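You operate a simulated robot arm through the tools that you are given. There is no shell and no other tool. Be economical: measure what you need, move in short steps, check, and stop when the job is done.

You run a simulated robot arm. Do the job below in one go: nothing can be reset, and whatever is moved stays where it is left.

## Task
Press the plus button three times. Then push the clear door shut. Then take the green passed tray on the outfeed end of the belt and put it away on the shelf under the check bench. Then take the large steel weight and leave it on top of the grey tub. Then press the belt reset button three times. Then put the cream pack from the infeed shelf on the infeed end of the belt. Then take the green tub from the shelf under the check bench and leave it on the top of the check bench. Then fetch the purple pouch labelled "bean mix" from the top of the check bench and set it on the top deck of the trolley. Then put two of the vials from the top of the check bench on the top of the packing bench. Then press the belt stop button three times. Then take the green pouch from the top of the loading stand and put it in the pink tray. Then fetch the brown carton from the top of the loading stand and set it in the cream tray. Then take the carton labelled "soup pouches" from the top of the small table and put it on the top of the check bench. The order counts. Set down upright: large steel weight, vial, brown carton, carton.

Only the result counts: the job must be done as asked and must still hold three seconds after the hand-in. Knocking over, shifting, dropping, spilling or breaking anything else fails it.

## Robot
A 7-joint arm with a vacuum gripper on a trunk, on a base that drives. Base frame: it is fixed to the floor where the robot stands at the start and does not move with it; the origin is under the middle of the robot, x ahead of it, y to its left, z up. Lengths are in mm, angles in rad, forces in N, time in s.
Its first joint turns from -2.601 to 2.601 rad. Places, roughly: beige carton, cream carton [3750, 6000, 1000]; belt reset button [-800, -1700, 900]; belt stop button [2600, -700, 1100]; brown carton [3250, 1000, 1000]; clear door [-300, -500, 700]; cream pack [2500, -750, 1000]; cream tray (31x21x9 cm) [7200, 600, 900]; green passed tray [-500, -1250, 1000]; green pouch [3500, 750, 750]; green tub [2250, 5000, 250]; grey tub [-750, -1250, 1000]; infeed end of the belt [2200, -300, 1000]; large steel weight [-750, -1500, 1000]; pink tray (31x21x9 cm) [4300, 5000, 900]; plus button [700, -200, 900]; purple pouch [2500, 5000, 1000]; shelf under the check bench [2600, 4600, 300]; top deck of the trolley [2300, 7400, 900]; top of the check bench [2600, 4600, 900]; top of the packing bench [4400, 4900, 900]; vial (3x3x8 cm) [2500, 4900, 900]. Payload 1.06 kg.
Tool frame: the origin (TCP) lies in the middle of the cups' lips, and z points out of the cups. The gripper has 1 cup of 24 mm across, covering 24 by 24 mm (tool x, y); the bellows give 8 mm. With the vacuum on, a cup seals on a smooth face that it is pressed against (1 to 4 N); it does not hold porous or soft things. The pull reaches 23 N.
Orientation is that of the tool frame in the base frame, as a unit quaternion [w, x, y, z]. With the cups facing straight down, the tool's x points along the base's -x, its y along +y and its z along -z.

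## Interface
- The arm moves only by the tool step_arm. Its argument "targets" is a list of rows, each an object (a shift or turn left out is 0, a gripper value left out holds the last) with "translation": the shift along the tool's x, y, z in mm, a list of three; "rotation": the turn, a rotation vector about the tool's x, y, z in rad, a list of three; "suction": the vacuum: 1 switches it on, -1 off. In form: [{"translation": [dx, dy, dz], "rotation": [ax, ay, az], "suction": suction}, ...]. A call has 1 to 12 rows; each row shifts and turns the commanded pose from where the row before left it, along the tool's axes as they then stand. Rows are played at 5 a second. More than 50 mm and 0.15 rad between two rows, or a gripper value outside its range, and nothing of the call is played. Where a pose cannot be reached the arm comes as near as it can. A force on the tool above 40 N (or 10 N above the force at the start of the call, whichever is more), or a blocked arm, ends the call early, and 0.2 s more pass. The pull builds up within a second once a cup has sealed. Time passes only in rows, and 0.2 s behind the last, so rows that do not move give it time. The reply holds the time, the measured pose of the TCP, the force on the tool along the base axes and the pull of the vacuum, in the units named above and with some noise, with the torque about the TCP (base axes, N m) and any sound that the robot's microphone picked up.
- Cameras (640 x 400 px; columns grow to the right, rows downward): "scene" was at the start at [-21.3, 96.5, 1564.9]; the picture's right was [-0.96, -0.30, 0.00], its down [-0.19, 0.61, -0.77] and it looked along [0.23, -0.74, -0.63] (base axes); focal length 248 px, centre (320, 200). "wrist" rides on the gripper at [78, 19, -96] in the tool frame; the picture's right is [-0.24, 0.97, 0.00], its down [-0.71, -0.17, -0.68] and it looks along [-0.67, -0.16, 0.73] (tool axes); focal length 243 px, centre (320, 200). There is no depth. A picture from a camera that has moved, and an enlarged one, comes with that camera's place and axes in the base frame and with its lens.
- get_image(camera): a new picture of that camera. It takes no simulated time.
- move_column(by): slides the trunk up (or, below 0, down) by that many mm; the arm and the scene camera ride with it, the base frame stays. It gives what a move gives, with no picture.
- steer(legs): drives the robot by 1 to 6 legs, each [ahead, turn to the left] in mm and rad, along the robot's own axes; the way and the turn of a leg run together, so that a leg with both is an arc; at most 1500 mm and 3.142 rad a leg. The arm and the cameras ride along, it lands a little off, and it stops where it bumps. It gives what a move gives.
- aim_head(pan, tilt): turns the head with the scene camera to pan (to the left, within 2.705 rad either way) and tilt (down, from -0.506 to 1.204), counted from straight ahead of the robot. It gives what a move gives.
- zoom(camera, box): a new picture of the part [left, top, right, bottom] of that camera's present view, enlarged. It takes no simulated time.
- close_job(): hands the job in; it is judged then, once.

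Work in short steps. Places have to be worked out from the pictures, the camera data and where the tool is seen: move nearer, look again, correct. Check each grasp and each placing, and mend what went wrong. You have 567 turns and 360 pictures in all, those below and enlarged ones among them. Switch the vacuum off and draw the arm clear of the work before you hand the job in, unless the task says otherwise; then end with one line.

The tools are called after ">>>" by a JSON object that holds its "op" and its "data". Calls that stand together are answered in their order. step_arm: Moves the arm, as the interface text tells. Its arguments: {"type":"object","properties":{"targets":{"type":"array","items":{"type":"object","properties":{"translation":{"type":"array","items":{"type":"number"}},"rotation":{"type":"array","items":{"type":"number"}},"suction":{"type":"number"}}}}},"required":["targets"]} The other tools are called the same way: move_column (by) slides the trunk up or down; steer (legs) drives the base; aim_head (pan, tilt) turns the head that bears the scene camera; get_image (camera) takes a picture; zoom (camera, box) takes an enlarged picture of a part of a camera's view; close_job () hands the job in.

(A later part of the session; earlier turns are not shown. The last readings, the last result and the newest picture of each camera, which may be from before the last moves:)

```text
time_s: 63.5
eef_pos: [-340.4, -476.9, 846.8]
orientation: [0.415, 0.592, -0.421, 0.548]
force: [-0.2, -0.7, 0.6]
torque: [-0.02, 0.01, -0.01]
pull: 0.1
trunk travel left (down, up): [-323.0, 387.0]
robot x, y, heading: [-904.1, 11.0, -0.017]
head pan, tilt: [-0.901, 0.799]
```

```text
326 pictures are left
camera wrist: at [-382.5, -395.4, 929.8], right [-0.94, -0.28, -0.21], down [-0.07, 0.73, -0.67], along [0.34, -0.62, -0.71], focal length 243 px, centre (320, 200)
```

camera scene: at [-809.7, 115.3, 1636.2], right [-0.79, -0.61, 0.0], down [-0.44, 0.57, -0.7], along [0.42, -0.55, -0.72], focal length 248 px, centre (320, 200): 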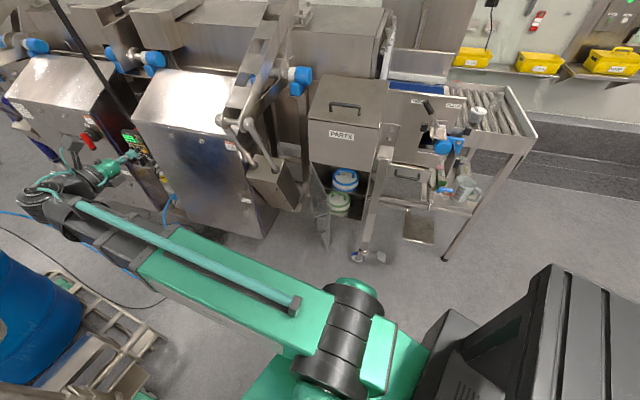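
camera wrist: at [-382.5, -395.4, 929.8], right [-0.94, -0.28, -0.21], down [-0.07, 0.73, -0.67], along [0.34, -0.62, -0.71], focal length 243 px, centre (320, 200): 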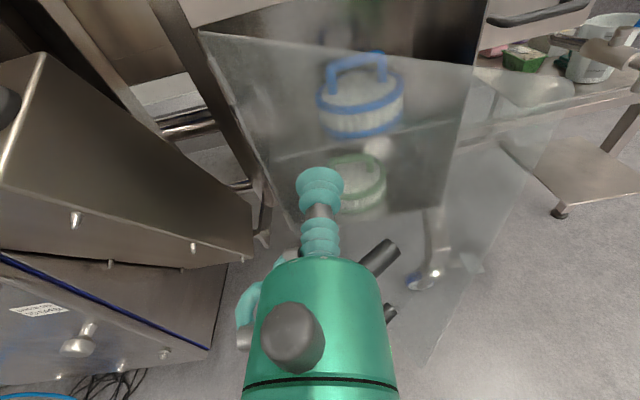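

Now push: mostly along the tool axis with a drift to the right to follow the free edge.

>>> {"op": "step_arm", "data": {"targets": [{"translation": [0, 12, 20]}, {"translation": [0, 12, 20]}, {"translation": [0, 12, 20]}, {"translation": [0, 12, 20]}, {"translation": [0, 12, 20]}, {"translation": [0, 12, 20]}]}}

>>> {"op": "get_image", "data": {"camera": "wrist"}}

```text
time_s: 64.9
eef_pos: [-374.5, -613.2, 842.0]
orientation: [0.414, 0.592, -0.421, 0.548]
force: [-0.5, -0.5, -0.1]
torque: [0.02, -0.01, -0.03]
pull: 0.2
trunk travel left (down, up): [-323.0, 387.0]
robot x, y, heading: [-902.3, 10.5, -0.018]
head pan, tilt: [-0.901, 0.799]
```

```text
325 pictures are left
camera wrist: at [-416.8, -531.3, 925.4], right [-0.94, -0.28, -0.21], down [-0.07, 0.74, -0.67], along [0.34, -0.62, -0.71], focal length 243 px, centre (320, 200)
```

wrist: 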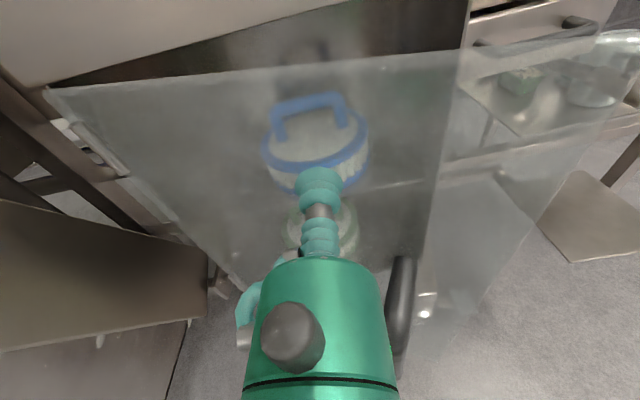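

The door follows. Continue pushing to closed.

>>> {"op": "step_arm", "data": {"targets": [{"translation": [0, 10, 22]}, {"translation": [0, 10, 22]}, {"translation": [0, 8, 20]}, {"translation": [0, 6, 15]}]}}

>>> {"op": "get_image", "data": {"camera": "wrist"}}

```text
time_s: 65.9
eef_pos: [-381.0, -700.2, 839.9]
orientation: [0.414, 0.592, -0.421, 0.548]
force: [-0.9, -0.6, 0.3]
torque: [0.01, 0.04, 0.01]
pull: 0.0
trunk travel left (down, up): [-323.0, 387.0]
robot x, y, heading: [-901.4, 8.2, -0.015]
head pan, tilt: [-0.901, 0.799]
```

```text
324 pictures are left
camera wrist: at [-423.7, -618.0, 922.4], right [-0.94, -0.28, -0.21], down [-0.07, 0.73, -0.67], along [0.34, -0.62, -0.71], focal length 243 px, centre (320, 200)
```

wrist: 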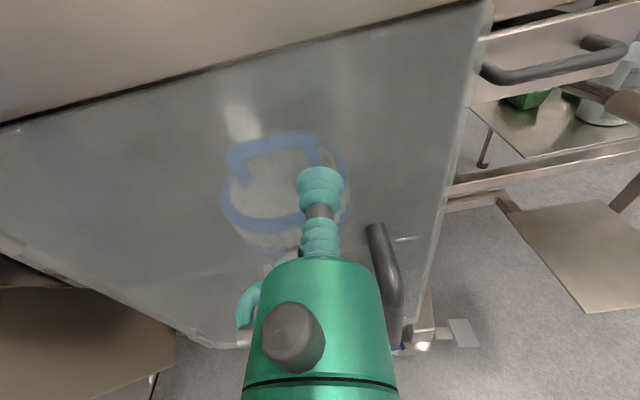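

Nearly shut. I push on in small steps until firm resistance.

>>> {"op": "step_arm", "data": {"targets": [{"translation": [0, 2, 10]}, {"translation": [0, 2, 10]}, {"translation": [0, 0, 8]}, {"translation": [0, 0, 8]}, {"translation": [0, 0, 5]}, {"translation": [0, 0, 5]}]}}

>>> {"op": "get_image", "data": {"camera": "wrist"}}

```text
time_s: 66.8
eef_pos: [-379.3, -721.8, 836.6]
orientation: [0.415, 0.592, -0.422, 0.547]
force: [-5.0, 11.2, -1.4]
torque: [-0.06, 0.02, 0.03]
pull: 0.0
trunk travel left (down, up): [-323.0, 387.0]
robot x, y, heading: [-900.9, 12.8, -0.011]
head pan, tilt: [-0.901, 0.799]
stopped in row 4: the force on the tool passed its limit at 48 N (the readings are from after the stop); the commanded pose is now the measured one
```

```text
323 pictures are left
camera wrist: at [-420.7, -640.1, 920.5], right [-0.94, -0.28, -0.21], down [-0.07, 0.74, -0.67], along [0.34, -0.62, -0.71], focal length 243 px, centre (320, 200)
```

wrist: 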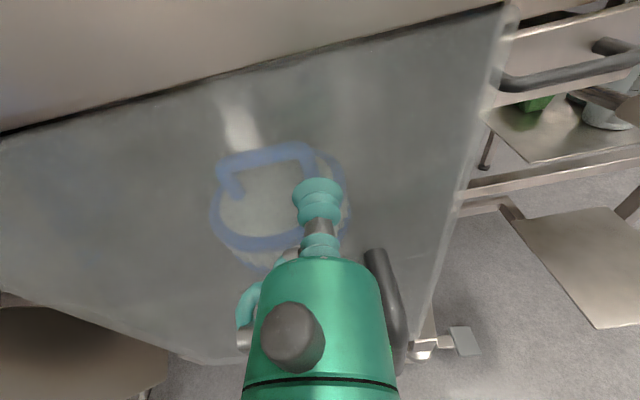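

The door is shut firmly. I retract, raise the trunk, and pitch the tool back to pointing down.

>>> {"op": "step_arm", "data": {"targets": [{"translation": [0, 0, -20]}, {"translation": [0, 0, -40]}, {"translation": [0, 0, -45]}, {"translation": [0, 0, -45]}, {"translation": [0, 0, -45]}, {"translation": [0, 0, -45]}]}}

>>> {"op": "get_image", "data": {"camera": "wrist"}}

>>> {"op": "move_column", "data": {"by": 350}}

>>> {"op": "step_arm", "data": {"targets": [{"rotation": [0, -0.15, 0]}, {"rotation": [0, -0.15, 0]}, {"rotation": [0, -0.15, 0]}, {"rotation": [0, -0.15, 0]}, {"rotation": [0, -0.15, 0]}, {"rotation": [0, -0.15, 0]}, {"rotation": [0, -0.15, 0]}, {"rotation": [0, -0.15, 0]}, {"rotation": [0, -0.15, 0]}, {"rotation": [0, -0.15, 0]}]}}

```text
time_s: 68.2
eef_pos: [-438.2, -503.9, 848.8]
orientation: [0.415, 0.592, -0.422, 0.547]
force: [0.0, 0.0, -0.2]
torque: [0.01, 0.06, 0.03]
pull: 0.1
out of reach, approached as far as the arm can: row 6
trunk travel left (down, up): [-323.0, 387.0]
robot x, y, heading: [-898.5, 11.4, -0.015]
head pan, tilt: [-0.901, 0.799]
```

```text
322 pictures are left
camera wrist: at [-480.1, -424.2, 933.4], right [-0.94, -0.28, -0.21], down [-0.07, 0.74, -0.67], along [0.34, -0.61, -0.71], focal length 243 px, centre (320, 200)
```

wrist: 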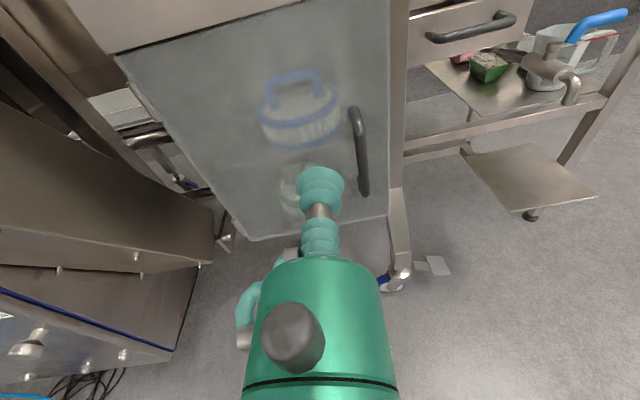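

```text
time_s: 71.6
eef_pos: [-438.3, -506.5, 1198.1]
orientation: [0.415, 0.592, -0.423, 0.547]
force: [-1.0, 0.2, 0.0]
torque: [0.01, 0.0, 0.0]
pull: 0.1
trunk travel left (down, up): [-673.0, 37.0]
robot x, y, heading: [-903.0, 12.5, -0.015]
head pan, tilt: [-0.901, 0.799]
```

```text
time_s: 73.8
eef_pos: [-438.9, -506.7, 1199.9]
orientation: [0.015, 0.806, -0.592, -0.004]
force: [0.3, 0.5, 0.1]
torque: [-0.01, 0.03, -0.01]
pull: 0.0
trunk travel left (down, up): [-673.0, 37.0]
robot x, y, heading: [-900.8, 10.0, -0.008]
head pan, tilt: [-0.901, 0.799]
```

Now look at the outfeed from here.

>>> {"op": "aim_head", "data": {"pan": -1.25, "tilt": 0.6}}

>>> {"op": "zoom", "data": {"camera": "scene", "box": [200, 60, 480, 260]}}

>>> {"op": "get_image", "data": {"camera": "scene"}}

```text
time_s: 74.6
eef_pos: [-438.0, -506.0, 1199.9]
orientation: [0.016, 0.806, -0.592, -0.003]
force: [-0.4, -0.2, 0.6]
torque: [-0.02, 0.0, 0.0]
pull: 0.1
trunk travel left (down, up): [-673.0, 37.0]
robot x, y, heading: [-901.5, 13.2, -0.011]
head pan, tilt: [-1.25, 0.6]
```

```text
2.00 times, centred on (340, 160) of scene
camera zoom: at [-917.4, 96.2, 1623.1], right [-0.95, -0.3, 0.0], down [-0.17, 0.54, -0.82], along [0.25, -0.79, -0.57], focal length 496 px, centre (280, 280)
```

zoom: 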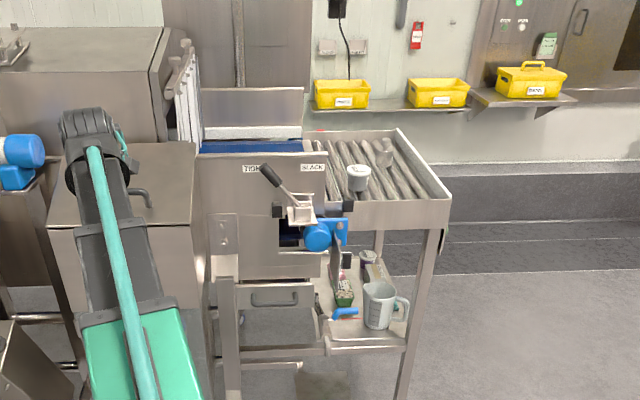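

```text
320 pictures are left
camera scene: at [-917.4, 96.2, 1623.1], right [-0.95, -0.3, 0.0], down [-0.17, 0.54, -0.82], along [0.25, -0.79, -0.57], focal length 248 px, centre (320, 200)
```

scene: 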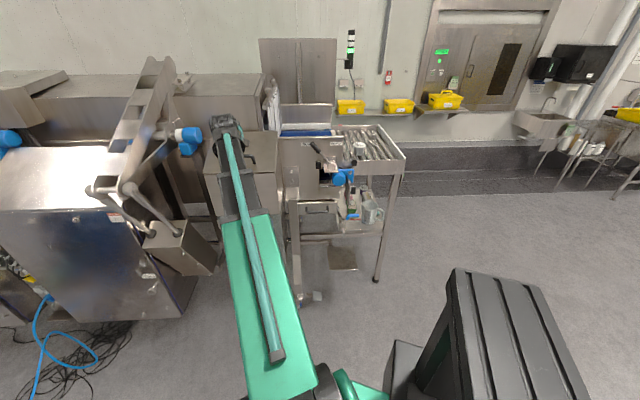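

I sweep the arm to straight ahead, then turn and drive to about (-1100,-850), off the outfeed.

>>> {"op": "step_arm", "data": {"targets": [{"translation": [-21.6, -43.7, 0], "rotation": [0, 0, -0.07]}, {"translation": [-21.6, -43.7, 0], "rotation": [0, 0, -0.07]}, {"translation": [-21.6, -43.7, 0], "rotation": [0, 0, -0.07]}, {"translation": [-21.6, -43.7, 0], "rotation": [0, 0, -0.07]}, {"translation": [-21.6, -43.7, 0], "rotation": [0, 0, -0.07]}, {"translation": [-21.6, -43.7, 0], "rotation": [0, 0, -0.07]}, {"translation": [-21.6, -43.7, 0], "rotation": [0, 0, -0.07]}, {"translation": [-21.6, -43.7, 0], "rotation": [0, 0, -0.07]}, {"translation": [-21.6, -43.7, 0], "rotation": [0, 0, -0.07]}, {"translation": [-21.6, -43.7, 0], "rotation": [0, 0, -0.07]}, {"translation": [-21.6, -43.7, 0], "rotation": [0, 0, -0.07]}, {"translation": [-21.6, -43.7, 0], "rotation": [0, 0, -0.07]}]}}

>>> {"op": "steer", "data": {"legs": [[0, -1.8], [880, 0]]}}

>>> {"op": "aim_head", "data": {"pan": 0.9, "tilt": 0.7}}

>>> {"op": "get_image", "data": {"camera": "scene"}}

```text
time_s: 77.2
eef_pos: [-209.4, 13.8, 1184.1]
orientation: [0.013, 0.977, -0.211, -0.009]
force: [-0.1, -0.5, 0.3]
torque: [0.02, 0.0, -0.01]
pull: 0.1
trunk travel left (down, up): [-673.0, 37.0]
robot x, y, heading: [-899.8, 11.5, -0.014]
head pan, tilt: [-1.25, 0.6]
```

```text
time_s: 86.2
eef_pos: [-1256.9, -1525.6, 1184.0]
orientation: [-0.001, -0.447, 0.895, 0.016]
force: [-0.4, -0.3, -0.1]
torque: [0.01, 0.04, 0.01]
pull: 0.1
trunk travel left (down, up): [-673.0, 37.0]
robot x, y, heading: [-1113.1, -848.7, -1.799]
head pan, tilt: [-1.25, 0.6]
```

```text
time_s: 88.2
eef_pos: [-1256.3, -1525.6, 1183.6]
orientation: [-0.001, -0.447, 0.895, 0.016]
force: [0.1, -0.4, 0.4]
torque: [0.02, 0.0, -0.01]
pull: 0.1
trunk travel left (down, up): [-673.0, 37.0]
robot x, y, heading: [-1112.4, -846.7, -1.806]
head pan, tilt: [0.901, 0.7]
```

```text
319 pictures are left
camera scene: at [-881.7, -910.8, 1614.5], right [-0.78, -0.62, 0.0], down [-0.4, 0.51, -0.76], along [0.47, -0.6, -0.64], focal length 248 px, centre (320, 200)
```

scene: 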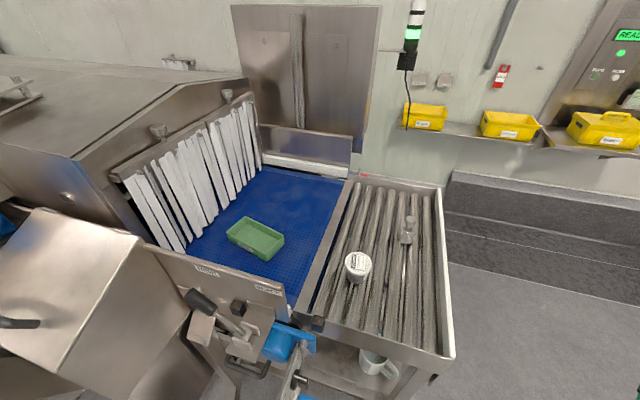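

Clear view: green tray on the blue belt, grey tub and weight on the rollers. Zoom for details.

>>> {"op": "zoom", "data": {"camera": "scene", "box": [330, 150, 470, 300]}}

>>> {"op": "zoom", "data": {"camera": "scene", "box": [200, 190, 320, 290]}}

```text
2.67 times, centred on (400, 225) of scene
camera zoom: at [-881.7, -910.8, 1614.5], right [-0.78, -0.62, 0.0], down [-0.4, 0.51, -0.76], along [0.47, -0.6, -0.64], focal length 661 px, centre (107, 133)
```

zoom: 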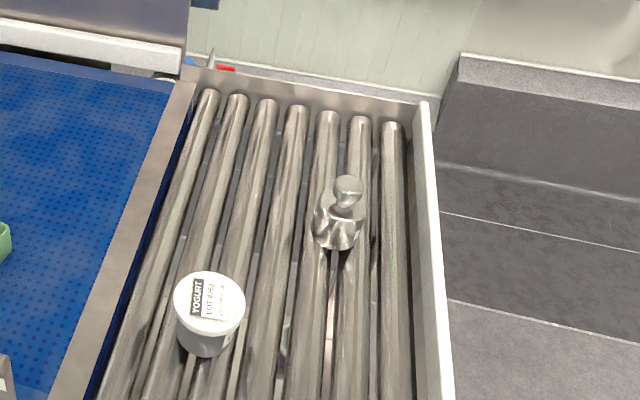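

```text
4.00 times, centred on (260, 240) of scene
camera zoom: at [-881.7, -910.8, 1614.5], right [-0.78, -0.62, 0.0], down [-0.4, 0.51, -0.76], along [0.47, -0.6, -0.64], focal length 992 px, centre (560, 40)
```

zoom: 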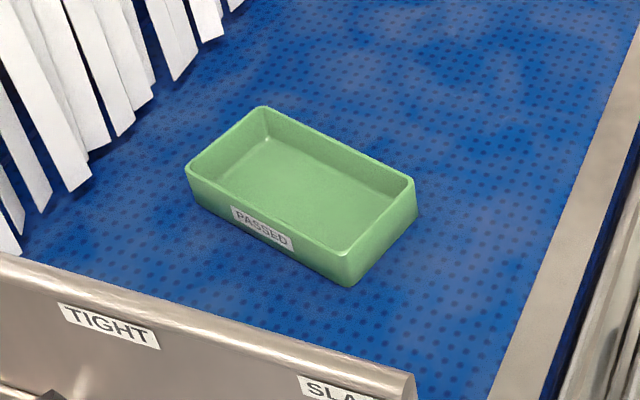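

The tray is empty, near (-340,-1230). I sweep the arm toward it, above everything.

>>> {"op": "move_column", "data": {"by": 35}}

>>> {"op": "step_arm", "data": {"targets": [{"translation": [-22, -43.4, 0], "rotation": [0, 0, -0.07]}, {"translation": [-22, -43.4, 0], "rotation": [0, 0, -0.07]}, {"translation": [-22, -43.4, 0], "rotation": [0, 0, -0.07]}, {"translation": [-22, -43.4, 0], "rotation": [0, 0, -0.07]}, {"translation": [-22, -43.4, 0], "rotation": [0, 0, -0.07]}, {"translation": [-22, -43.4, 0], "rotation": [0, 0, -0.07]}, {"translation": [-22, -43.4, 0], "rotation": [0, 0, -0.07]}, {"translation": [-22, -43.4, 0], "rotation": [0, 0, -0.07]}, {"translation": [-22, -43.4, 0], "rotation": [0, 0, -0.07]}, {"translation": [-22, -43.4, 0], "rotation": [0, 0, -0.07]}, {"translation": [-22, -43.4, 0], "rotation": [0, 0, -0.07]}, {"translation": [-22, -43.4, 0], "rotation": [0, 0, -0.07]}]}}

>>> {"op": "step_arm", "data": {"targets": [{"translation": [-22, -43.4, 0], "rotation": [0, 0, -0.07]}, {"translation": [-22, -43.4, 0], "rotation": [0, 0, -0.07]}, {"translation": [-22, -43.4, 0], "rotation": [0, 0, -0.07]}, {"translation": [-22, -43.4, 0], "rotation": [0, 0, -0.07]}]}}

>>> {"op": "get_image", "data": {"camera": "scene"}}

>>> {"op": "get_image", "data": {"camera": "wrist"}}

```text
time_s: 89.0
eef_pos: [-1257.2, -1525.5, 1219.3]
orientation: [-0.001, -0.447, 0.894, 0.016]
force: [-0.2, -0.1, -0.2]
torque: [0.0, -0.04, 0.0]
pull: 0.0
trunk travel left (down, up): [-708.0, 2.0]
robot x, y, heading: [-1112.3, -847.9, -1.802]
head pan, tilt: [0.901, 0.7]
```

```text
time_s: 91.6
eef_pos: [-703.6, -1409.1, 1213.2]
orientation: [-0.006, 0.773, -0.634, -0.015]
force: [1.1, 0.0, 0.1]
torque: [-0.03, 0.02, 0.01]
pull: 0.1
trunk travel left (down, up): [-708.0, 2.0]
robot x, y, heading: [-1108.3, -848.6, -1.8]
head pan, tilt: [0.901, 0.7]
```

```text
time_s: 92.6
eef_pos: [-563.1, -1269.1, 1214.9]
orientation: [-0.008, 0.854, -0.52, -0.014]
force: [-0.5, 0.0, 0.3]
torque: [0.0, 0.0, 0.02]
pull: 0.1
trunk travel left (down, up): [-708.0, 2.0]
robot x, y, heading: [-1111.3, -851.0, -1.801]
head pan, tilt: [0.901, 0.7]
```

```text
316 pictures are left
camera scene: at [-881.0, -910.2, 1649.4], right [-0.78, -0.62, 0.0], down [-0.4, 0.5, -0.76], along [0.47, -0.6, -0.64], focal length 248 px, centre (320, 200)
```

scene: 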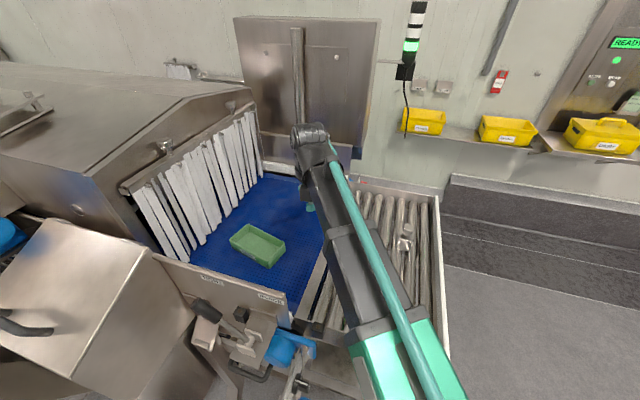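

```text
315 pictures are left
camera wrist: at [-542.6, -1352.1, 1308.9], right [-0.97, -0.24, 0.01], down [-0.16, 0.69, 0.71], along [-0.17, 0.69, -0.71], focal length 243 px, centre (320, 200)
```

wrist: 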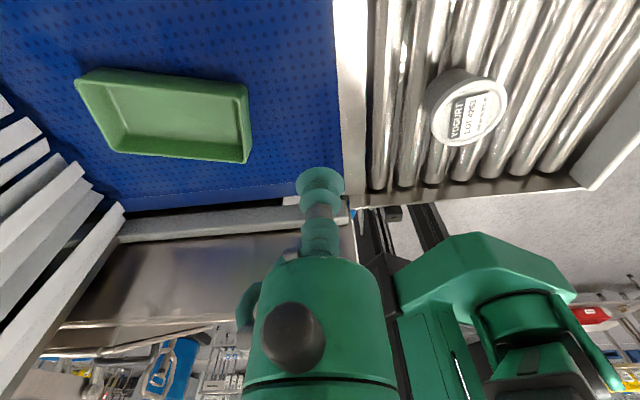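

Triangulated: tray centre (-410,-1189), inner bottom z about 1042. Move over it and lower to 60 mm above.

>>> {"op": "step_arm", "data": {"targets": [{"translation": [-1, -42, 0]}, {"translation": [-1, -42, 0]}, {"translation": [-1, -42, 0]}, {"translation": [-1, -42, 0]}, {"translation": [0, 0, 40]}, {"translation": [0, 0, 40]}, {"translation": [0, 0, 30]}]}}

>>> {"op": "get_image", "data": {"camera": "wrist"}}

>>> {"op": "get_image", "data": {"camera": "scene"}}

```text
time_s: 94.2
eef_pos: [-417.2, -1189.1, 1104.8]
orientation: [-0.008, 0.853, -0.521, -0.014]
force: [-0.4, -0.3, -0.2]
torque: [-0.02, 0.01, -0.02]
pull: 0.1
trunk travel left (down, up): [-708.0, 2.0]
robot x, y, heading: [-1110.8, -847.2, -1.802]
head pan, tilt: [0.901, 0.7]
```

```text
314 pictures are left
camera wrist: at [-395.2, -1270.3, 1197.8], right [-0.97, -0.24, 0.01], down [-0.16, 0.69, 0.71], along [-0.17, 0.69, -0.71], focal length 243 px, centre (320, 200)
```

wrist: 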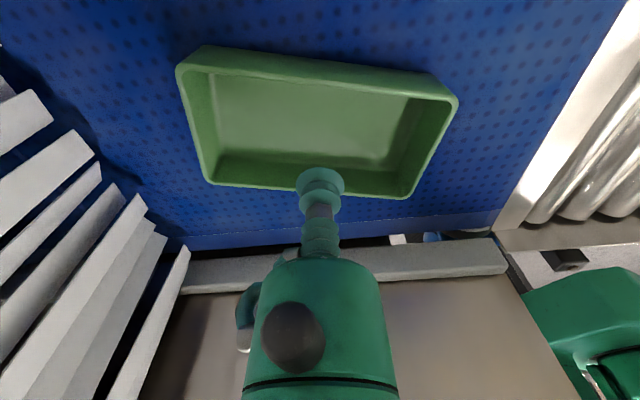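

```text
313 pictures are left
camera scene: at [-881.3, -910.8, 1649.4], right [-0.78, -0.62, 0.0], down [-0.4, 0.51, -0.76], along [0.47, -0.6, -0.64], focal length 248 px, centre (320, 200)
```

scene: 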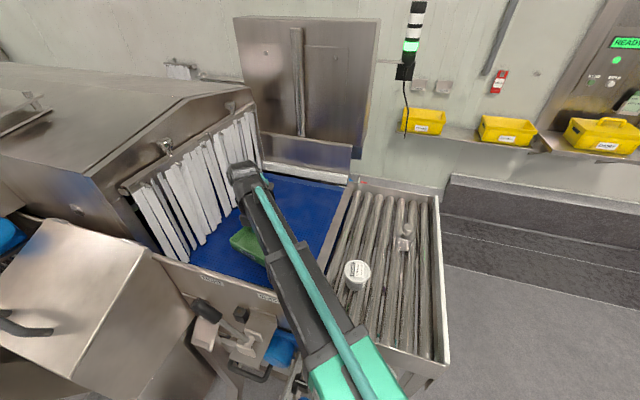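

The tool axis meets the tray floor at its centre. Descend with suction on.

>>> {"op": "step_arm", "data": {"targets": [{"translation": [0, 0, 30], "suction": 1}, {"translation": [0, 0, 20]}, {"translation": [0, 0, 6]}, {"translation": [0, 0, 4]}, {"translation": [0, 0, 4]}]}}

```text
time_s: 95.4
eef_pos: [-418.6, -1187.2, 1043.4]
orientation: [-0.008, 0.854, -0.521, -0.013]
force: [0.5, -0.8, 0.6]
torque: [0.0, -0.01, -0.01]
pull: 0.1
trunk travel left (down, up): [-708.0, 2.0]
robot x, y, heading: [-1109.7, -850.6, -1.807]
head pan, tilt: [0.901, 0.7]
```

No contact yet; go on in small steps.

>>> {"op": "step_arm", "data": {"targets": [{"translation": [0, 0, 4]}, {"translation": [0, 0, 3]}, {"translation": [0, 0, 3]}]}}

>>> {"op": "get_image", "data": {"camera": "wrist"}}

```text
time_s: 96.2
eef_pos: [-417.2, -1187.3, 1042.6]
orientation: [-0.008, 0.854, -0.521, -0.008]
force: [-0.3, 0.0, -0.8]
torque: [0.03, -0.02, 0.03]
pull: 0.0
trunk travel left (down, up): [-708.0, 2.0]
robot x, y, heading: [-1108.8, -847.5, -1.801]
head pan, tilt: [0.901, 0.7]
```

```text
312 pictures are left
camera wrist: at [-396.5, -1268.4, 1135.8], right [-0.97, -0.24, 0.0], down [-0.17, 0.69, 0.7], along [-0.17, 0.68, -0.71], focal length 243 px, centre (320, 200)
```

wrist: 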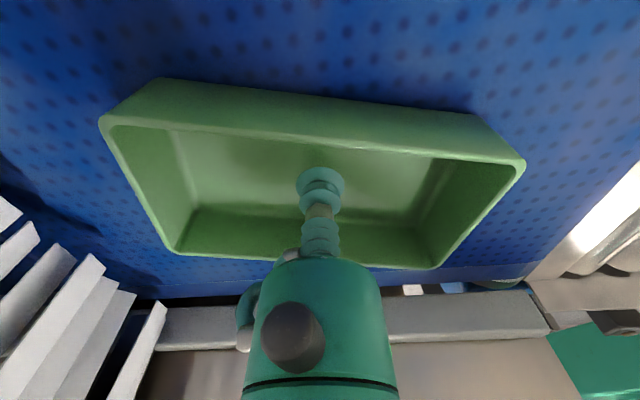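

The tip didn't go lower though commanded; perhaps the forearm touches something. Check with the scene camera.

>>> {"op": "zoom", "data": {"camera": "scene", "box": [180, 140, 420, 400]}}

>>> {"op": "step_arm", "data": {"targets": [{"translation": [0, 0, 3]}]}}

```text
1.54 times, centred on (300, 270) of scene
camera zoom: at [-883.8, -909.9, 1652.2], right [-0.78, -0.62, 0.0], down [-0.4, 0.5, -0.77], along [0.48, -0.6, -0.64], focal length 381 px, centre (351, 92)
```

zoom: 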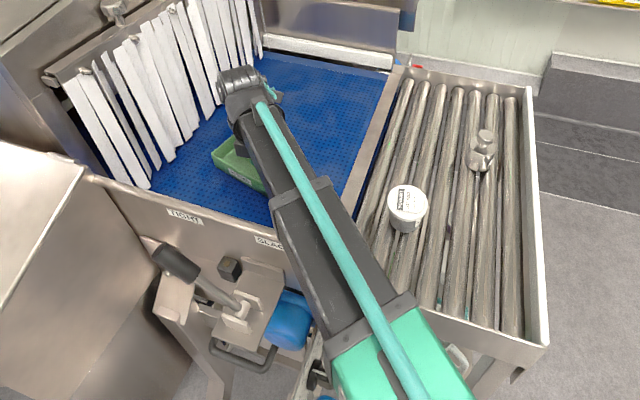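

```text
time_s: 96.6
eef_pos: [-416.7, -1187.8, 1041.5]
orientation: [-0.009, 0.854, -0.521, -0.006]
force: [-0.1, -0.4, -0.3]
torque: [-0.02, -0.01, -0.03]
pull: 0.0
trunk travel left (down, up): [-708.0, 2.0]
robot x, y, heading: [-1105.6, -846.3, -1.801]
head pan, tilt: [0.901, 0.7]
```

The forearm pressed on the side plate and lifted the base slightly. I lift up and reposition the robot nearer so the elbow is higher.

>>> {"op": "step_arm", "data": {"targets": [{"translation": [0, 0, -20], "suction": -1}, {"translation": [0, 0, -40]}, {"translation": [0, 0, -40]}, {"translation": [0, 0, -40]}, {"translation": [0, 0, -40]}]}}

>>> {"op": "step_arm", "data": {"targets": [{"translation": [0, 40, 0]}, {"translation": [0, 40, 0]}]}}

>>> {"op": "get_image", "data": {"camera": "scene"}}

```text
time_s: 97.8
eef_pos: [-416.3, -1191.7, 1206.8]
orientation: [-0.008, 0.853, -0.521, -0.015]
force: [0.1, 0.2, -0.4]
torque: [0.0, 0.02, -0.03]
pull: 0.1
trunk travel left (down, up): [-708.0, 2.0]
robot x, y, heading: [-1111.8, -843.7, -1.805]
head pan, tilt: [0.901, 0.7]
```

```text
time_s: 98.4
eef_pos: [-488.0, -1230.5, 1207.6]
orientation: [-0.008, 0.854, -0.52, -0.014]
force: [-0.3, 0.7, 0.1]
torque: [0.02, 0.03, -0.01]
pull: 0.0
trunk travel left (down, up): [-708.0, 2.0]
robot x, y, heading: [-1109.4, -848.2, -1.804]
head pan, tilt: [0.901, 0.7]
```

```text
310 pictures are left
camera scene: at [-881.5, -911.2, 1649.5], right [-0.78, -0.62, 0.0], down [-0.4, 0.51, -0.76], along [0.47, -0.6, -0.64], focal length 248 px, centre (320, 200)
```

scene: 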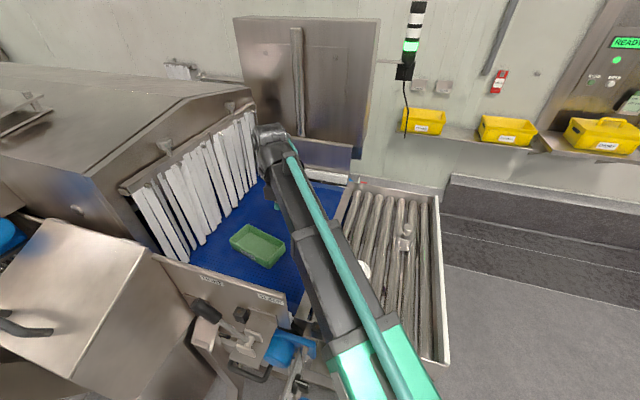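

Tray undisturbed. I swing the arm back over the rollers (0.9 rad), then do a reverse–turn–forward to stand at about (-900,-830).

>>> {"op": "step_arm", "data": {"targets": [{"translation": [23.5, 42.1, 0], "rotation": [0, 0, 0.066]}, {"translation": [23.5, 42.1, 0], "rotation": [0, 0, 0.066]}, {"translation": [23.5, 42.1, 0], "rotation": [0, 0, 0.066]}, {"translation": [23.5, 42.1, 0], "rotation": [0, 0, 0.066]}, {"translation": [23.5, 42.1, 0], "rotation": [0, 0, 0.066]}, {"translation": [23.5, 42.1, 0], "rotation": [0, 0, 0.066]}, {"translation": [23.5, 42.1, 0], "rotation": [0, 0, 0.066]}, {"translation": [23.5, 42.1, 0], "rotation": [0, 0, 0.066]}, {"translation": [23.5, 42.1, 0], "rotation": [0, 0, 0.066]}, {"translation": [23.5, 42.1, 0], "rotation": [0, 0, 0.066]}, {"translation": [23.5, 42.1, 0], "rotation": [0, 0, 0.066]}, {"translation": [23.5, 42.1, 0], "rotation": [0, 0, 0.066]}]}}

>>> {"op": "steer", "data": {"legs": [[-358, 0], [0, 0.6], [355, 0]]}}

>>> {"op": "aim_head", "data": {"pan": 0.4, "tilt": 0.8}}

>>> {"op": "get_image", "data": {"camera": "scene"}}

```text
time_s: 101.0
eef_pos: [-947.2, -1554.9, 1206.2]
orientation: [0.002, -0.586, 0.81, 0.016]
force: [0.5, 0.5, 0.6]
torque: [0.03, 0.01, -0.02]
pull: 0.2
trunk travel left (down, up): [-708.0, 2.0]
robot x, y, heading: [-1110.1, -850.4, -1.799]
head pan, tilt: [0.901, 0.7]
```

```text
time_s: 106.8
eef_pos: [-372.0, -1332.8, 1205.7]
orientation: [0.003, 0.797, -0.604, -0.017]
force: [-0.1, 0.0, -0.2]
torque: [0.02, 0.01, 0.02]
pull: 0.0
trunk travel left (down, up): [-708.0, 2.0]
robot x, y, heading: [-899.2, -835.6, -1.21]
head pan, tilt: [0.901, 0.7]
```

```text
time_s: 107.8
eef_pos: [-372.4, -1330.8, 1206.7]
orientation: [0.003, 0.798, -0.603, -0.016]
force: [0.2, -0.1, 0.0]
torque: [0.01, -0.03, -0.01]
pull: 0.0
trunk travel left (down, up): [-708.0, 2.0]
robot x, y, heading: [-900.2, -838.3, -1.209]
head pan, tilt: [0.4, 0.799]
```

```text
309 pictures are left
camera scene: at [-702.4, -794.5, 1641.2], right [-0.72, -0.69, 0.0], down [-0.49, 0.52, -0.7], along [0.48, -0.5, -0.72], focal length 248 px, centre (320, 200)
```

scene: 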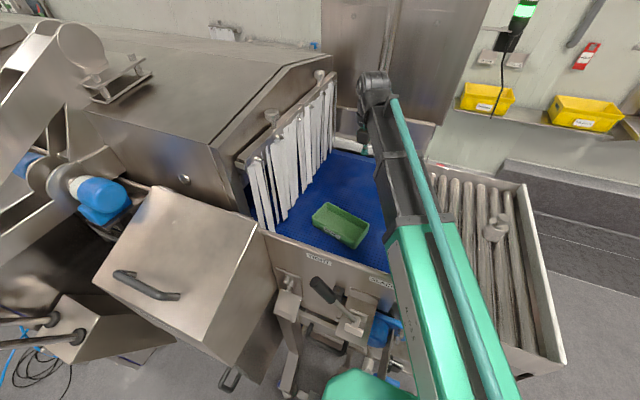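

Closer now. Move over the tray and lower to 1105.

>>> {"op": "step_arm", "data": {"targets": [{"translation": [-40, 1, 20]}, {"translation": [-40, 1, 20]}, {"translation": [-40, 1, 20]}, {"translation": [-31, 1, 20]}, {"translation": [0, 0, 20]}]}}

>>> {"op": "get_image", "data": {"camera": "wrist"}}

>>> {"op": "get_image", "data": {"camera": "scene"}}

```text
time_s: 109.0
eef_pos: [-419.9, -1185.7, 1109.1]
orientation: [0.002, 0.798, -0.603, -0.016]
force: [-0.2, -0.1, 0.9]
torque: [-0.02, 0.0, 0.0]
pull: 0.1
trunk travel left (down, up): [-708.0, 2.0]
robot x, y, heading: [-905.1, -838.5, -1.207]
head pan, tilt: [0.4, 0.799]
```

```text
308 pictures are left
camera wrist: at [-413.6, -1267.8, 1203.0], right [-1.0, -0.04, 0.03], down [-0.01, 0.72, 0.7], along [-0.05, 0.69, -0.72], focal length 243 px, centre (320, 200)
```

wrist: 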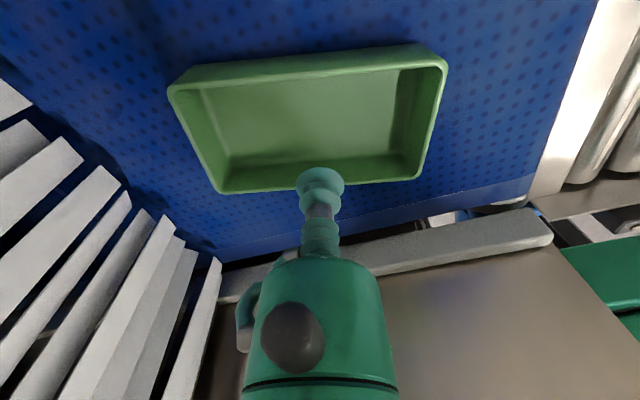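

```text
307 pictures are left
camera scene: at [-702.3, -794.8, 1641.2], right [-0.72, -0.69, 0.0], down [-0.49, 0.52, -0.7], along [0.48, -0.51, -0.72], focal length 248 px, centre (320, 200)
```

scene: 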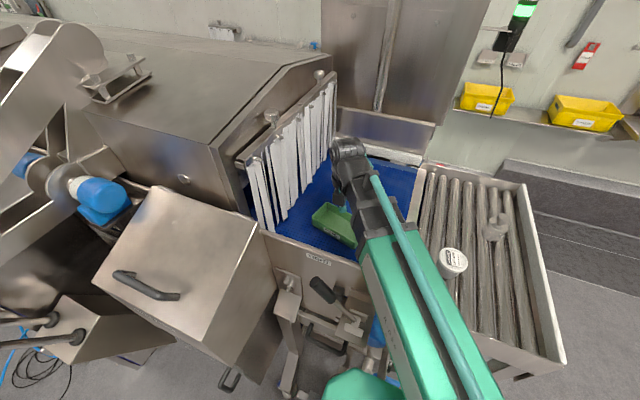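

Centred. Descend with suction.

>>> {"op": "step_arm", "data": {"targets": [{"translation": [0, 0, 30], "suction": 1}, {"translation": [0, 0, 25]}, {"translation": [0, 0, 8]}, {"translation": [0, 0, 4]}, {"translation": [0, 0, 3]}, {"translation": [0, 0, 3]}]}}

```text
time_s: 110.4
eef_pos: [-419.3, -1188.4, 1056.7]
orientation: [0.002, 0.798, -0.603, -0.005]
force: [-0.7, 0.5, -0.6]
torque: [-0.03, -0.01, 0.0]
pull: 0.1
trunk travel left (down, up): [-708.0, 2.0]
robot x, y, heading: [-900.0, -840.2, -1.21]
head pan, tilt: [0.4, 0.799]
```

The elbow hangs low at short reach and rests on the side plate. A longer reach straightens the arm, so I lift, swing aside, and reverse to stand about 930 mm from the tray.

>>> {"op": "step_arm", "data": {"targets": [{"translation": [0, 0, -20], "suction": -1}, {"translation": [0, 0, -40]}, {"translation": [0, 0, -40]}, {"translation": [0, 0, -40]}, {"translation": [24.6, 33.5, 0], "rotation": [0, 0, 0.07]}, {"translation": [24.6, 33.5, 0], "rotation": [0, 0, 0.07]}, {"translation": [24.6, 33.5, 0], "rotation": [0, 0, 0.07]}, {"translation": [24.6, 33.5, 0], "rotation": [0, 0, 0.07]}, {"translation": [24.6, 33.5, 0], "rotation": [0, 0, 0.07]}]}}

>>> {"op": "steer", "data": {"legs": [[-375, 0]]}}

>>> {"op": "get_image", "data": {"camera": "scene"}}

```text
time_s: 112.4
eef_pos: [-569.0, -1333.3, 1178.6]
orientation: [-0.005, -0.68, 0.733, 0.015]
force: [0.4, -0.1, 1.0]
torque: [0.0, -0.01, 0.01]
pull: 0.1
trunk travel left (down, up): [-708.0, 2.0]
robot x, y, heading: [-902.2, -837.6, -1.208]
head pan, tilt: [0.4, 0.799]
```

```text
time_s: 114.3
eef_pos: [-664.6, -1077.6, 1180.5]
orientation: [-0.014, -0.679, 0.734, -0.001]
force: [1.5, -3.3, 0.6]
torque: [0.0, -0.01, -0.02]
pull: 0.0
trunk travel left (down, up): [-708.0, 2.0]
robot x, y, heading: [-1003.6, -569.0, -1.206]
head pan, tilt: [0.4, 0.799]
stopped in leg 1: the force on the tool passed its limit at 96 N (the readings are from after the stop); the commanded pose is now the measured one
```

```text
306 pictures are left
camera scene: at [-804.4, -526.3, 1641.2], right [-0.72, -0.69, 0.0], down [-0.5, 0.52, -0.7], along [0.48, -0.5, -0.72], focal length 248 px, centre (320, 200)
```

scene: 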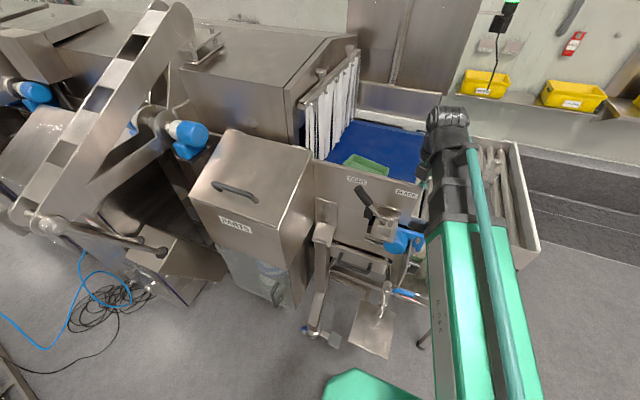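

Something touched while reversing (96 N). Check with the wrist camera and zoom.

>>> {"op": "get_image", "data": {"camera": "wrist"}}

>>> {"op": "zoom", "data": {"camera": "scene", "box": [330, 100, 550, 280]}}

```text
305 pictures are left
camera wrist: at [-686.5, -1152.0, 1278.4], right [-0.95, 0.31, 0.01], down [0.24, 0.71, 0.67], along [0.2, 0.64, -0.75], focal length 243 px, centre (320, 200)
```

wrist: 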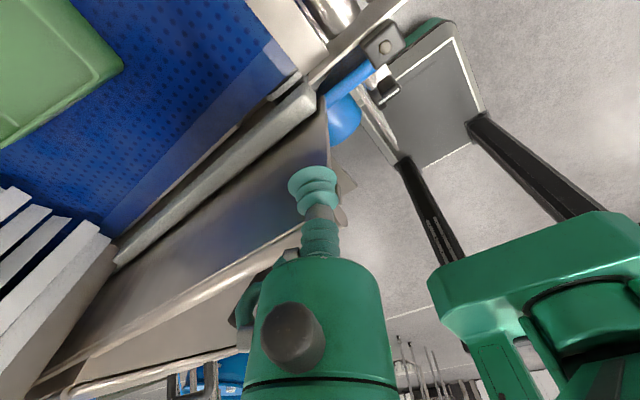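

```text
2.22 times, centred on (440, 190) of scene
camera zoom: at [-804.4, -526.3, 1641.2], right [-0.72, -0.69, 0.0], down [-0.5, 0.52, -0.7], along [0.48, -0.5, -0.72], focal length 551 px, centre (53, 222)
```

zoom: 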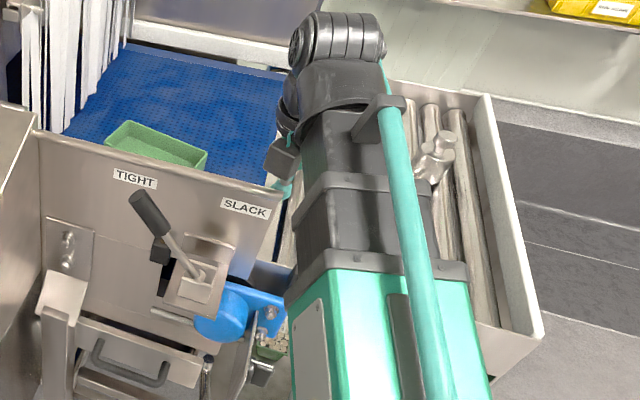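

The plate's right end is at about (-664,-1074) with its top near z 1185. The way in is from the roller end. I lift free, reverse, and drive around to stand at about (-1340,-1300) facing +x.

>>> {"op": "step_arm", "data": {"targets": [{"translation": [10, 0, -5]}, {"translation": [5, 0, -40]}, {"translation": [0, 0, -40]}]}}

>>> {"op": "steer", "data": {"legs": [[-200, 0], [0, -0.82], [967, 0]]}}

>>> {"op": "aim_head", "data": {"pan": 1.2, "tilt": 0.7}}

>>> {"op": "get_image", "data": {"camera": "scene"}}

```text
time_s: 115.1
eef_pos: [-663.0, -1088.2, 1266.9]
orientation: [-0.014, -0.679, 0.734, -0.001]
force: [-0.6, -0.3, -0.2]
torque: [0.03, 0.03, 0.0]
pull: 0.2
trunk travel left (down, up): [-708.0, 2.0]
robot x, y, heading: [-1004.0, -569.6, -1.209]
head pan, tilt: [0.4, 0.799]
```

```text
time_s: 123.5
eef_pos: [-1624.2, -1860.4, 1267.6]
orientation: [-0.012, -0.339, 0.941, 0.005]
force: [-0.1, -1.1, 0.1]
torque: [-0.02, 0.04, -0.01]
pull: 0.1
trunk travel left (down, up): [-708.0, 2.0]
robot x, y, heading: [-1489.7, -1252.9, -2.005]
head pan, tilt: [0.4, 0.799]
```

```text
time_s: 124.6
eef_pos: [-1624.7, -1860.4, 1266.5]
orientation: [-0.013, -0.339, 0.941, 0.004]
force: [1.0, -0.2, 0.5]
torque: [-0.02, -0.03, -0.01]
pull: 0.0
trunk travel left (down, up): [-708.0, 2.0]
robot x, y, heading: [-1487.3, -1255.3, -2.008]
head pan, tilt: [1.201, 0.7]
```

```text
303 pictures are left
camera scene: at [-1257.2, -1347.0, 1649.4], right [-0.72, -0.69, 0.0], down [-0.45, 0.47, -0.76], along [0.53, -0.55, -0.64], focal length 248 px, centre (320, 200)
```

scene: 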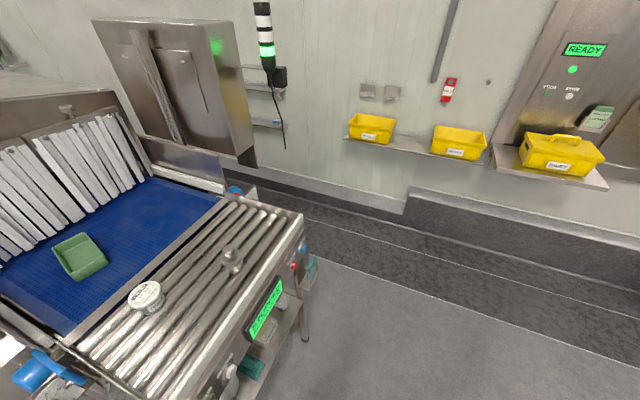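

The belt buttons are on the table's end face. Turn to face +x and move up.

>>> {"op": "steer", "data": {"legs": [[0, 2.0], [140, 0]]}}

>>> {"op": "aim_head", "data": {"pan": -0.3, "tilt": 0.7}}

>>> {"op": "get_image", "data": {"camera": "scene"}}

```text
time_s: 130.8
eef_pos: [-742.9, -1108.3, 1266.7]
orientation: [0.012, 0.977, -0.211, 0.008]
force: [0.6, 0.0, 0.5]
torque: [-0.01, -0.03, -0.03]
pull: 0.1
trunk travel left (down, up): [-708.0, 2.0]
robot x, y, heading: [-1349.1, -1254.1, 0.014]
head pan, tilt: [1.201, 0.7]
```

```text
time_s: 132.4
eef_pos: [-744.5, -1107.8, 1265.5]
orientation: [0.01, 0.977, -0.211, 0.009]
force: [0.7, -0.2, 0.9]
torque: [0.0, -0.03, -0.02]
pull: 0.0
trunk travel left (down, up): [-708.0, 2.0]
robot x, y, heading: [-1347.4, -1251.3, 0.02]
head pan, tilt: [-0.3, 0.7]
```

```text
302 pictures are left
camera scene: at [-1314.2, -1106.5, 1649.5], right [-0.28, -0.96, 0.0], down [-0.62, 0.18, -0.77], along [0.73, -0.21, -0.64], focal length 248 px, centre (320, 200)
```

scene: 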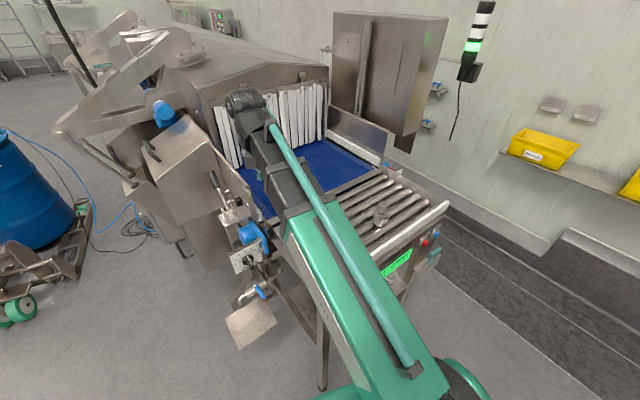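

Move over the tray from the roller end, staying high, then lower.

>>> {"op": "step_arm", "data": {"targets": [{"translation": [41, -7.8, 0]}, {"translation": [41, -7.8, 0]}, {"translation": [41, -7.8, 0]}, {"translation": [41, -7.8, 0]}, {"translation": [41, -7.8, 0]}, {"translation": [41, -7.8, 0]}, {"translation": [41, -7.8, 0]}, {"translation": [41, -7.8, 0]}, {"translation": [0, 0, 40]}, {"translation": [0, 0, 40]}, {"translation": [0, 0, 40]}, {"translation": [0, 0, 35]}]}}

>>> {"op": "get_image", "data": {"camera": "wrist"}}

>>> {"op": "get_image", "data": {"camera": "scene"}}

```text
time_s: 135.0
eef_pos: [-417.3, -1189.8, 1116.6]
orientation: [0.011, 0.977, -0.212, 0.008]
force: [-0.4, 0.4, 1.3]
torque: [0.0, 0.04, 0.0]
pull: 0.1
trunk travel left (down, up): [-708.0, 2.0]
robot x, y, heading: [-1350.1, -1250.7, 0.011]
head pan, tilt: [-0.3, 0.7]
```

```text
301 pictures are left
camera wrist: at [-353.1, -1236.3, 1214.2], right [-0.62, -0.79, 0.01], down [-0.58, 0.46, 0.67], along [-0.53, 0.4, -0.74], focal length 243 px, centre (320, 200)
```

wrist: 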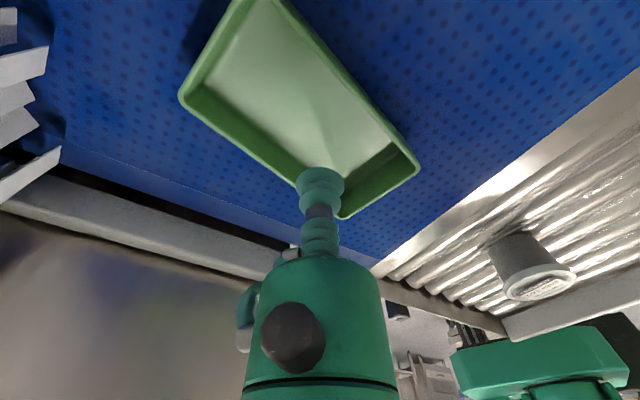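

```text
300 pictures are left
camera scene: at [-1313.8, -1106.6, 1649.5], right [-0.28, -0.96, 0.0], down [-0.62, 0.18, -0.76], along [0.73, -0.21, -0.64], focal length 248 px, centre (320, 200)
```

scene: 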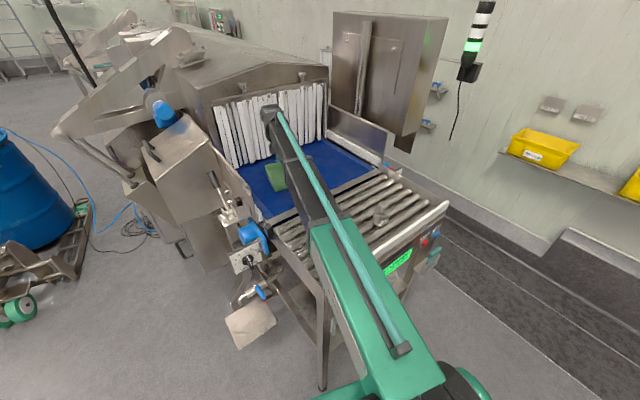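

Rim geometry shows the axis about 8 mm off centre; nudge and descend with suction.

>>> {"op": "step_arm", "data": {"targets": [{"translation": [7, -3, 30], "suction": 1}, {"translation": [0, 0, 30]}, {"translation": [0, 0, 8]}, {"translation": [0, 0, 4]}, {"translation": [0, 0, 3]}, {"translation": [0, 0, 3]}]}}

```text
time_s: 136.4
eef_pos: [-408.4, -1192.7, 1039.6]
orientation: [0.01, 0.978, -0.21, 0.008]
force: [-0.2, 0.1, -0.6]
torque: [0.02, 0.02, -0.01]
pull: 0.1
trunk travel left (down, up): [-708.0, 2.0]
robot x, y, heading: [-1348.9, -1250.8, 0.017]
head pan, tilt: [-0.3, 0.7]
```

Good, following command now. Continue to contact.

>>> {"op": "step_arm", "data": {"targets": [{"translation": [0, 0, 3]}, {"translation": [0, 0, 3]}, {"translation": [0, 0, 3]}]}}

>>> {"op": "get_image", "data": {"camera": "wrist"}}

```text
time_s: 137.2
eef_pos: [-409.1, -1191.5, 1029.7]
orientation: [0.011, 0.977, -0.211, 0.009]
force: [0.1, 0.2, -0.1]
torque: [0.01, 0.0, 0.01]
pull: 0.1
trunk travel left (down, up): [-708.0, 2.0]
robot x, y, heading: [-1350.1, -1254.4, 0.02]
head pan, tilt: [-0.3, 0.7]
```

```text
299 pictures are left
camera wrist: at [-345.9, -1239.4, 1127.3], right [-0.62, -0.79, 0.01], down [-0.58, 0.46, 0.67], along [-0.53, 0.4, -0.74], focal length 243 px, centre (320, 200)
```

wrist: 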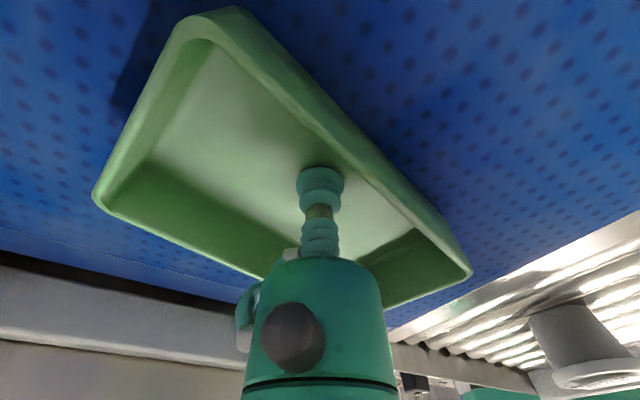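

Still slightly to one side; shift ~14 mm toward the tray's middle and continue down.

>>> {"op": "step_arm", "data": {"targets": [{"translation": [3, -14, 0]}, {"translation": [0, 0, 3]}, {"translation": [0, 0, 3]}, {"translation": [0, 0, 3]}, {"translation": [0, 0, 2]}]}}

```text
time_s: 138.4
eef_pos: [-400.2, -1180.6, 1019.6]
orientation: [0.01, 0.978, -0.21, 0.009]
force: [8.9, 2.3, 18.7]
torque: [0.12, 0.25, -0.08]
pull: 22.8
trunk travel left (down, up): [-708.0, 2.0]
robot x, y, heading: [-1347.9, -1250.8, 0.014]
head pan, tilt: [-0.3, 0.7]
```

Sealed (pull 22.8). Lift straight up and check.

>>> {"op": "step_arm", "data": {"targets": [{"translation": [0, 0, -8]}, {"translation": [0, 0, -20]}, {"translation": [0, 0, -40]}, {"translation": [0, 0, -40]}, {"translation": [0, 0, -40]}, {"translation": [0, 0, -40]}, {"translation": [0, 0, -40]}]}}

>>> {"op": "get_image", "data": {"camera": "wrist"}}

```text
time_s: 140.0
eef_pos: [-399.9, -1174.2, 1247.2]
orientation: [0.011, 0.978, -0.21, 0.009]
force: [0.3, -0.7, -1.5]
torque: [-0.01, -0.03, 0.02]
pull: 22.4
trunk travel left (down, up): [-708.0, 2.0]
robot x, y, heading: [-1346.0, -1254.3, 0.022]
head pan, tilt: [-0.3, 0.7]
```

```text
298 pictures are left
camera wrist: at [-336.8, -1222.7, 1344.7], right [-0.61, -0.79, 0.01], down [-0.58, 0.46, 0.67], along [-0.53, 0.4, -0.74], focal length 243 px, centre (320, 200)
```

wrist: 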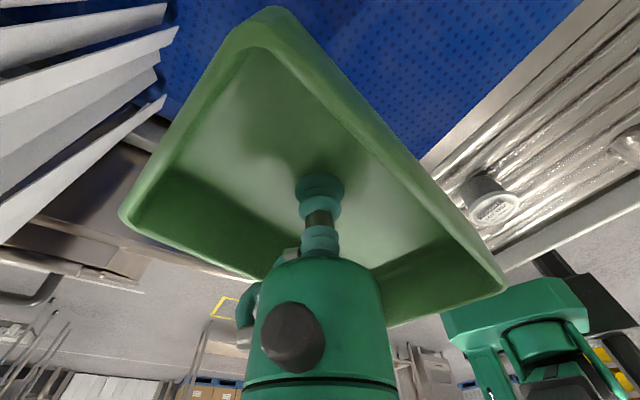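

Tray held. I reverse away from the table and then pull the arm in for transport.

>>> {"op": "steer", "data": {"legs": [[-450, 0]]}}

>>> {"op": "step_arm", "data": {"targets": [{"translation": [-41, 21.5, 0]}, {"translation": [-41, 21.5, 0]}, {"translation": [-41, 21.5, 0]}, {"translation": [-41, 21.5, 0]}, {"translation": [-41, 21.5, 0]}, {"translation": [-41, 21.5, 5]}]}}

>>> {"op": "aim_head", "data": {"pan": 1.2, "tilt": 0.4}}

>>> {"op": "get_image", "data": {"camera": "scene"}}

```text
time_s: 142.7
eef_pos: [-852.2, -1181.1, 1247.0]
orientation: [0.011, 0.978, -0.21, 0.008]
force: [-0.6, -0.7, -1.0]
torque: [0.04, -0.01, -0.05]
pull: 22.9
trunk travel left (down, up): [-708.0, 2.0]
robot x, y, heading: [-1801.2, -1257.8, 0.023]
head pan, tilt: [-0.3, 0.7]
```

```text
time_s: 144.1
eef_pos: [-1130.9, -1200.1, 1239.9]
orientation: [0.011, 0.978, -0.209, 0.008]
force: [-0.1, 0.7, -1.8]
torque: [-0.01, -0.03, -0.01]
pull: 23.4
trunk travel left (down, up): [-708.0, 2.0]
robot x, y, heading: [-1802.2, -1263.0, 0.02]
head pan, tilt: [-0.3, 0.7]
```

```text
time_s: 145.7
eef_pos: [-1129.4, -1198.9, 1239.6]
orientation: [0.011, 0.978, -0.209, 0.009]
force: [-0.4, 0.0, -1.7]
torque: [0.0, -0.01, -0.03]
pull: 22.7
trunk travel left (down, up): [-708.0, 2.0]
robot x, y, heading: [-1802.2, -1260.8, 0.026]
head pan, tilt: [1.201, 0.4]
```

```text
297 pictures are left
camera scene: at [-1816.6, -1004.4, 1676.3], right [0.94, -0.34, 0.0], down [-0.13, -0.37, -0.92], along [0.32, 0.87, -0.39], focal length 248 px, centre (320, 200)
```

scene: 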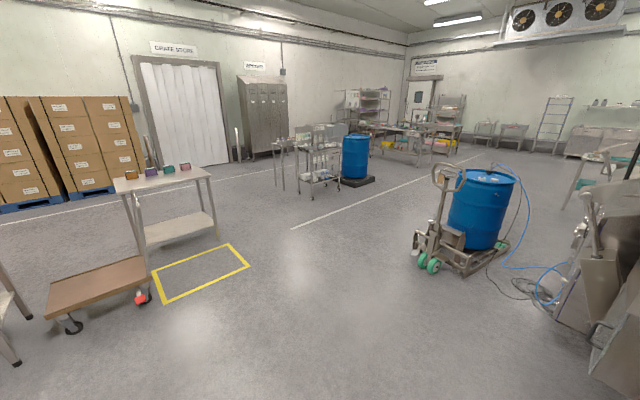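

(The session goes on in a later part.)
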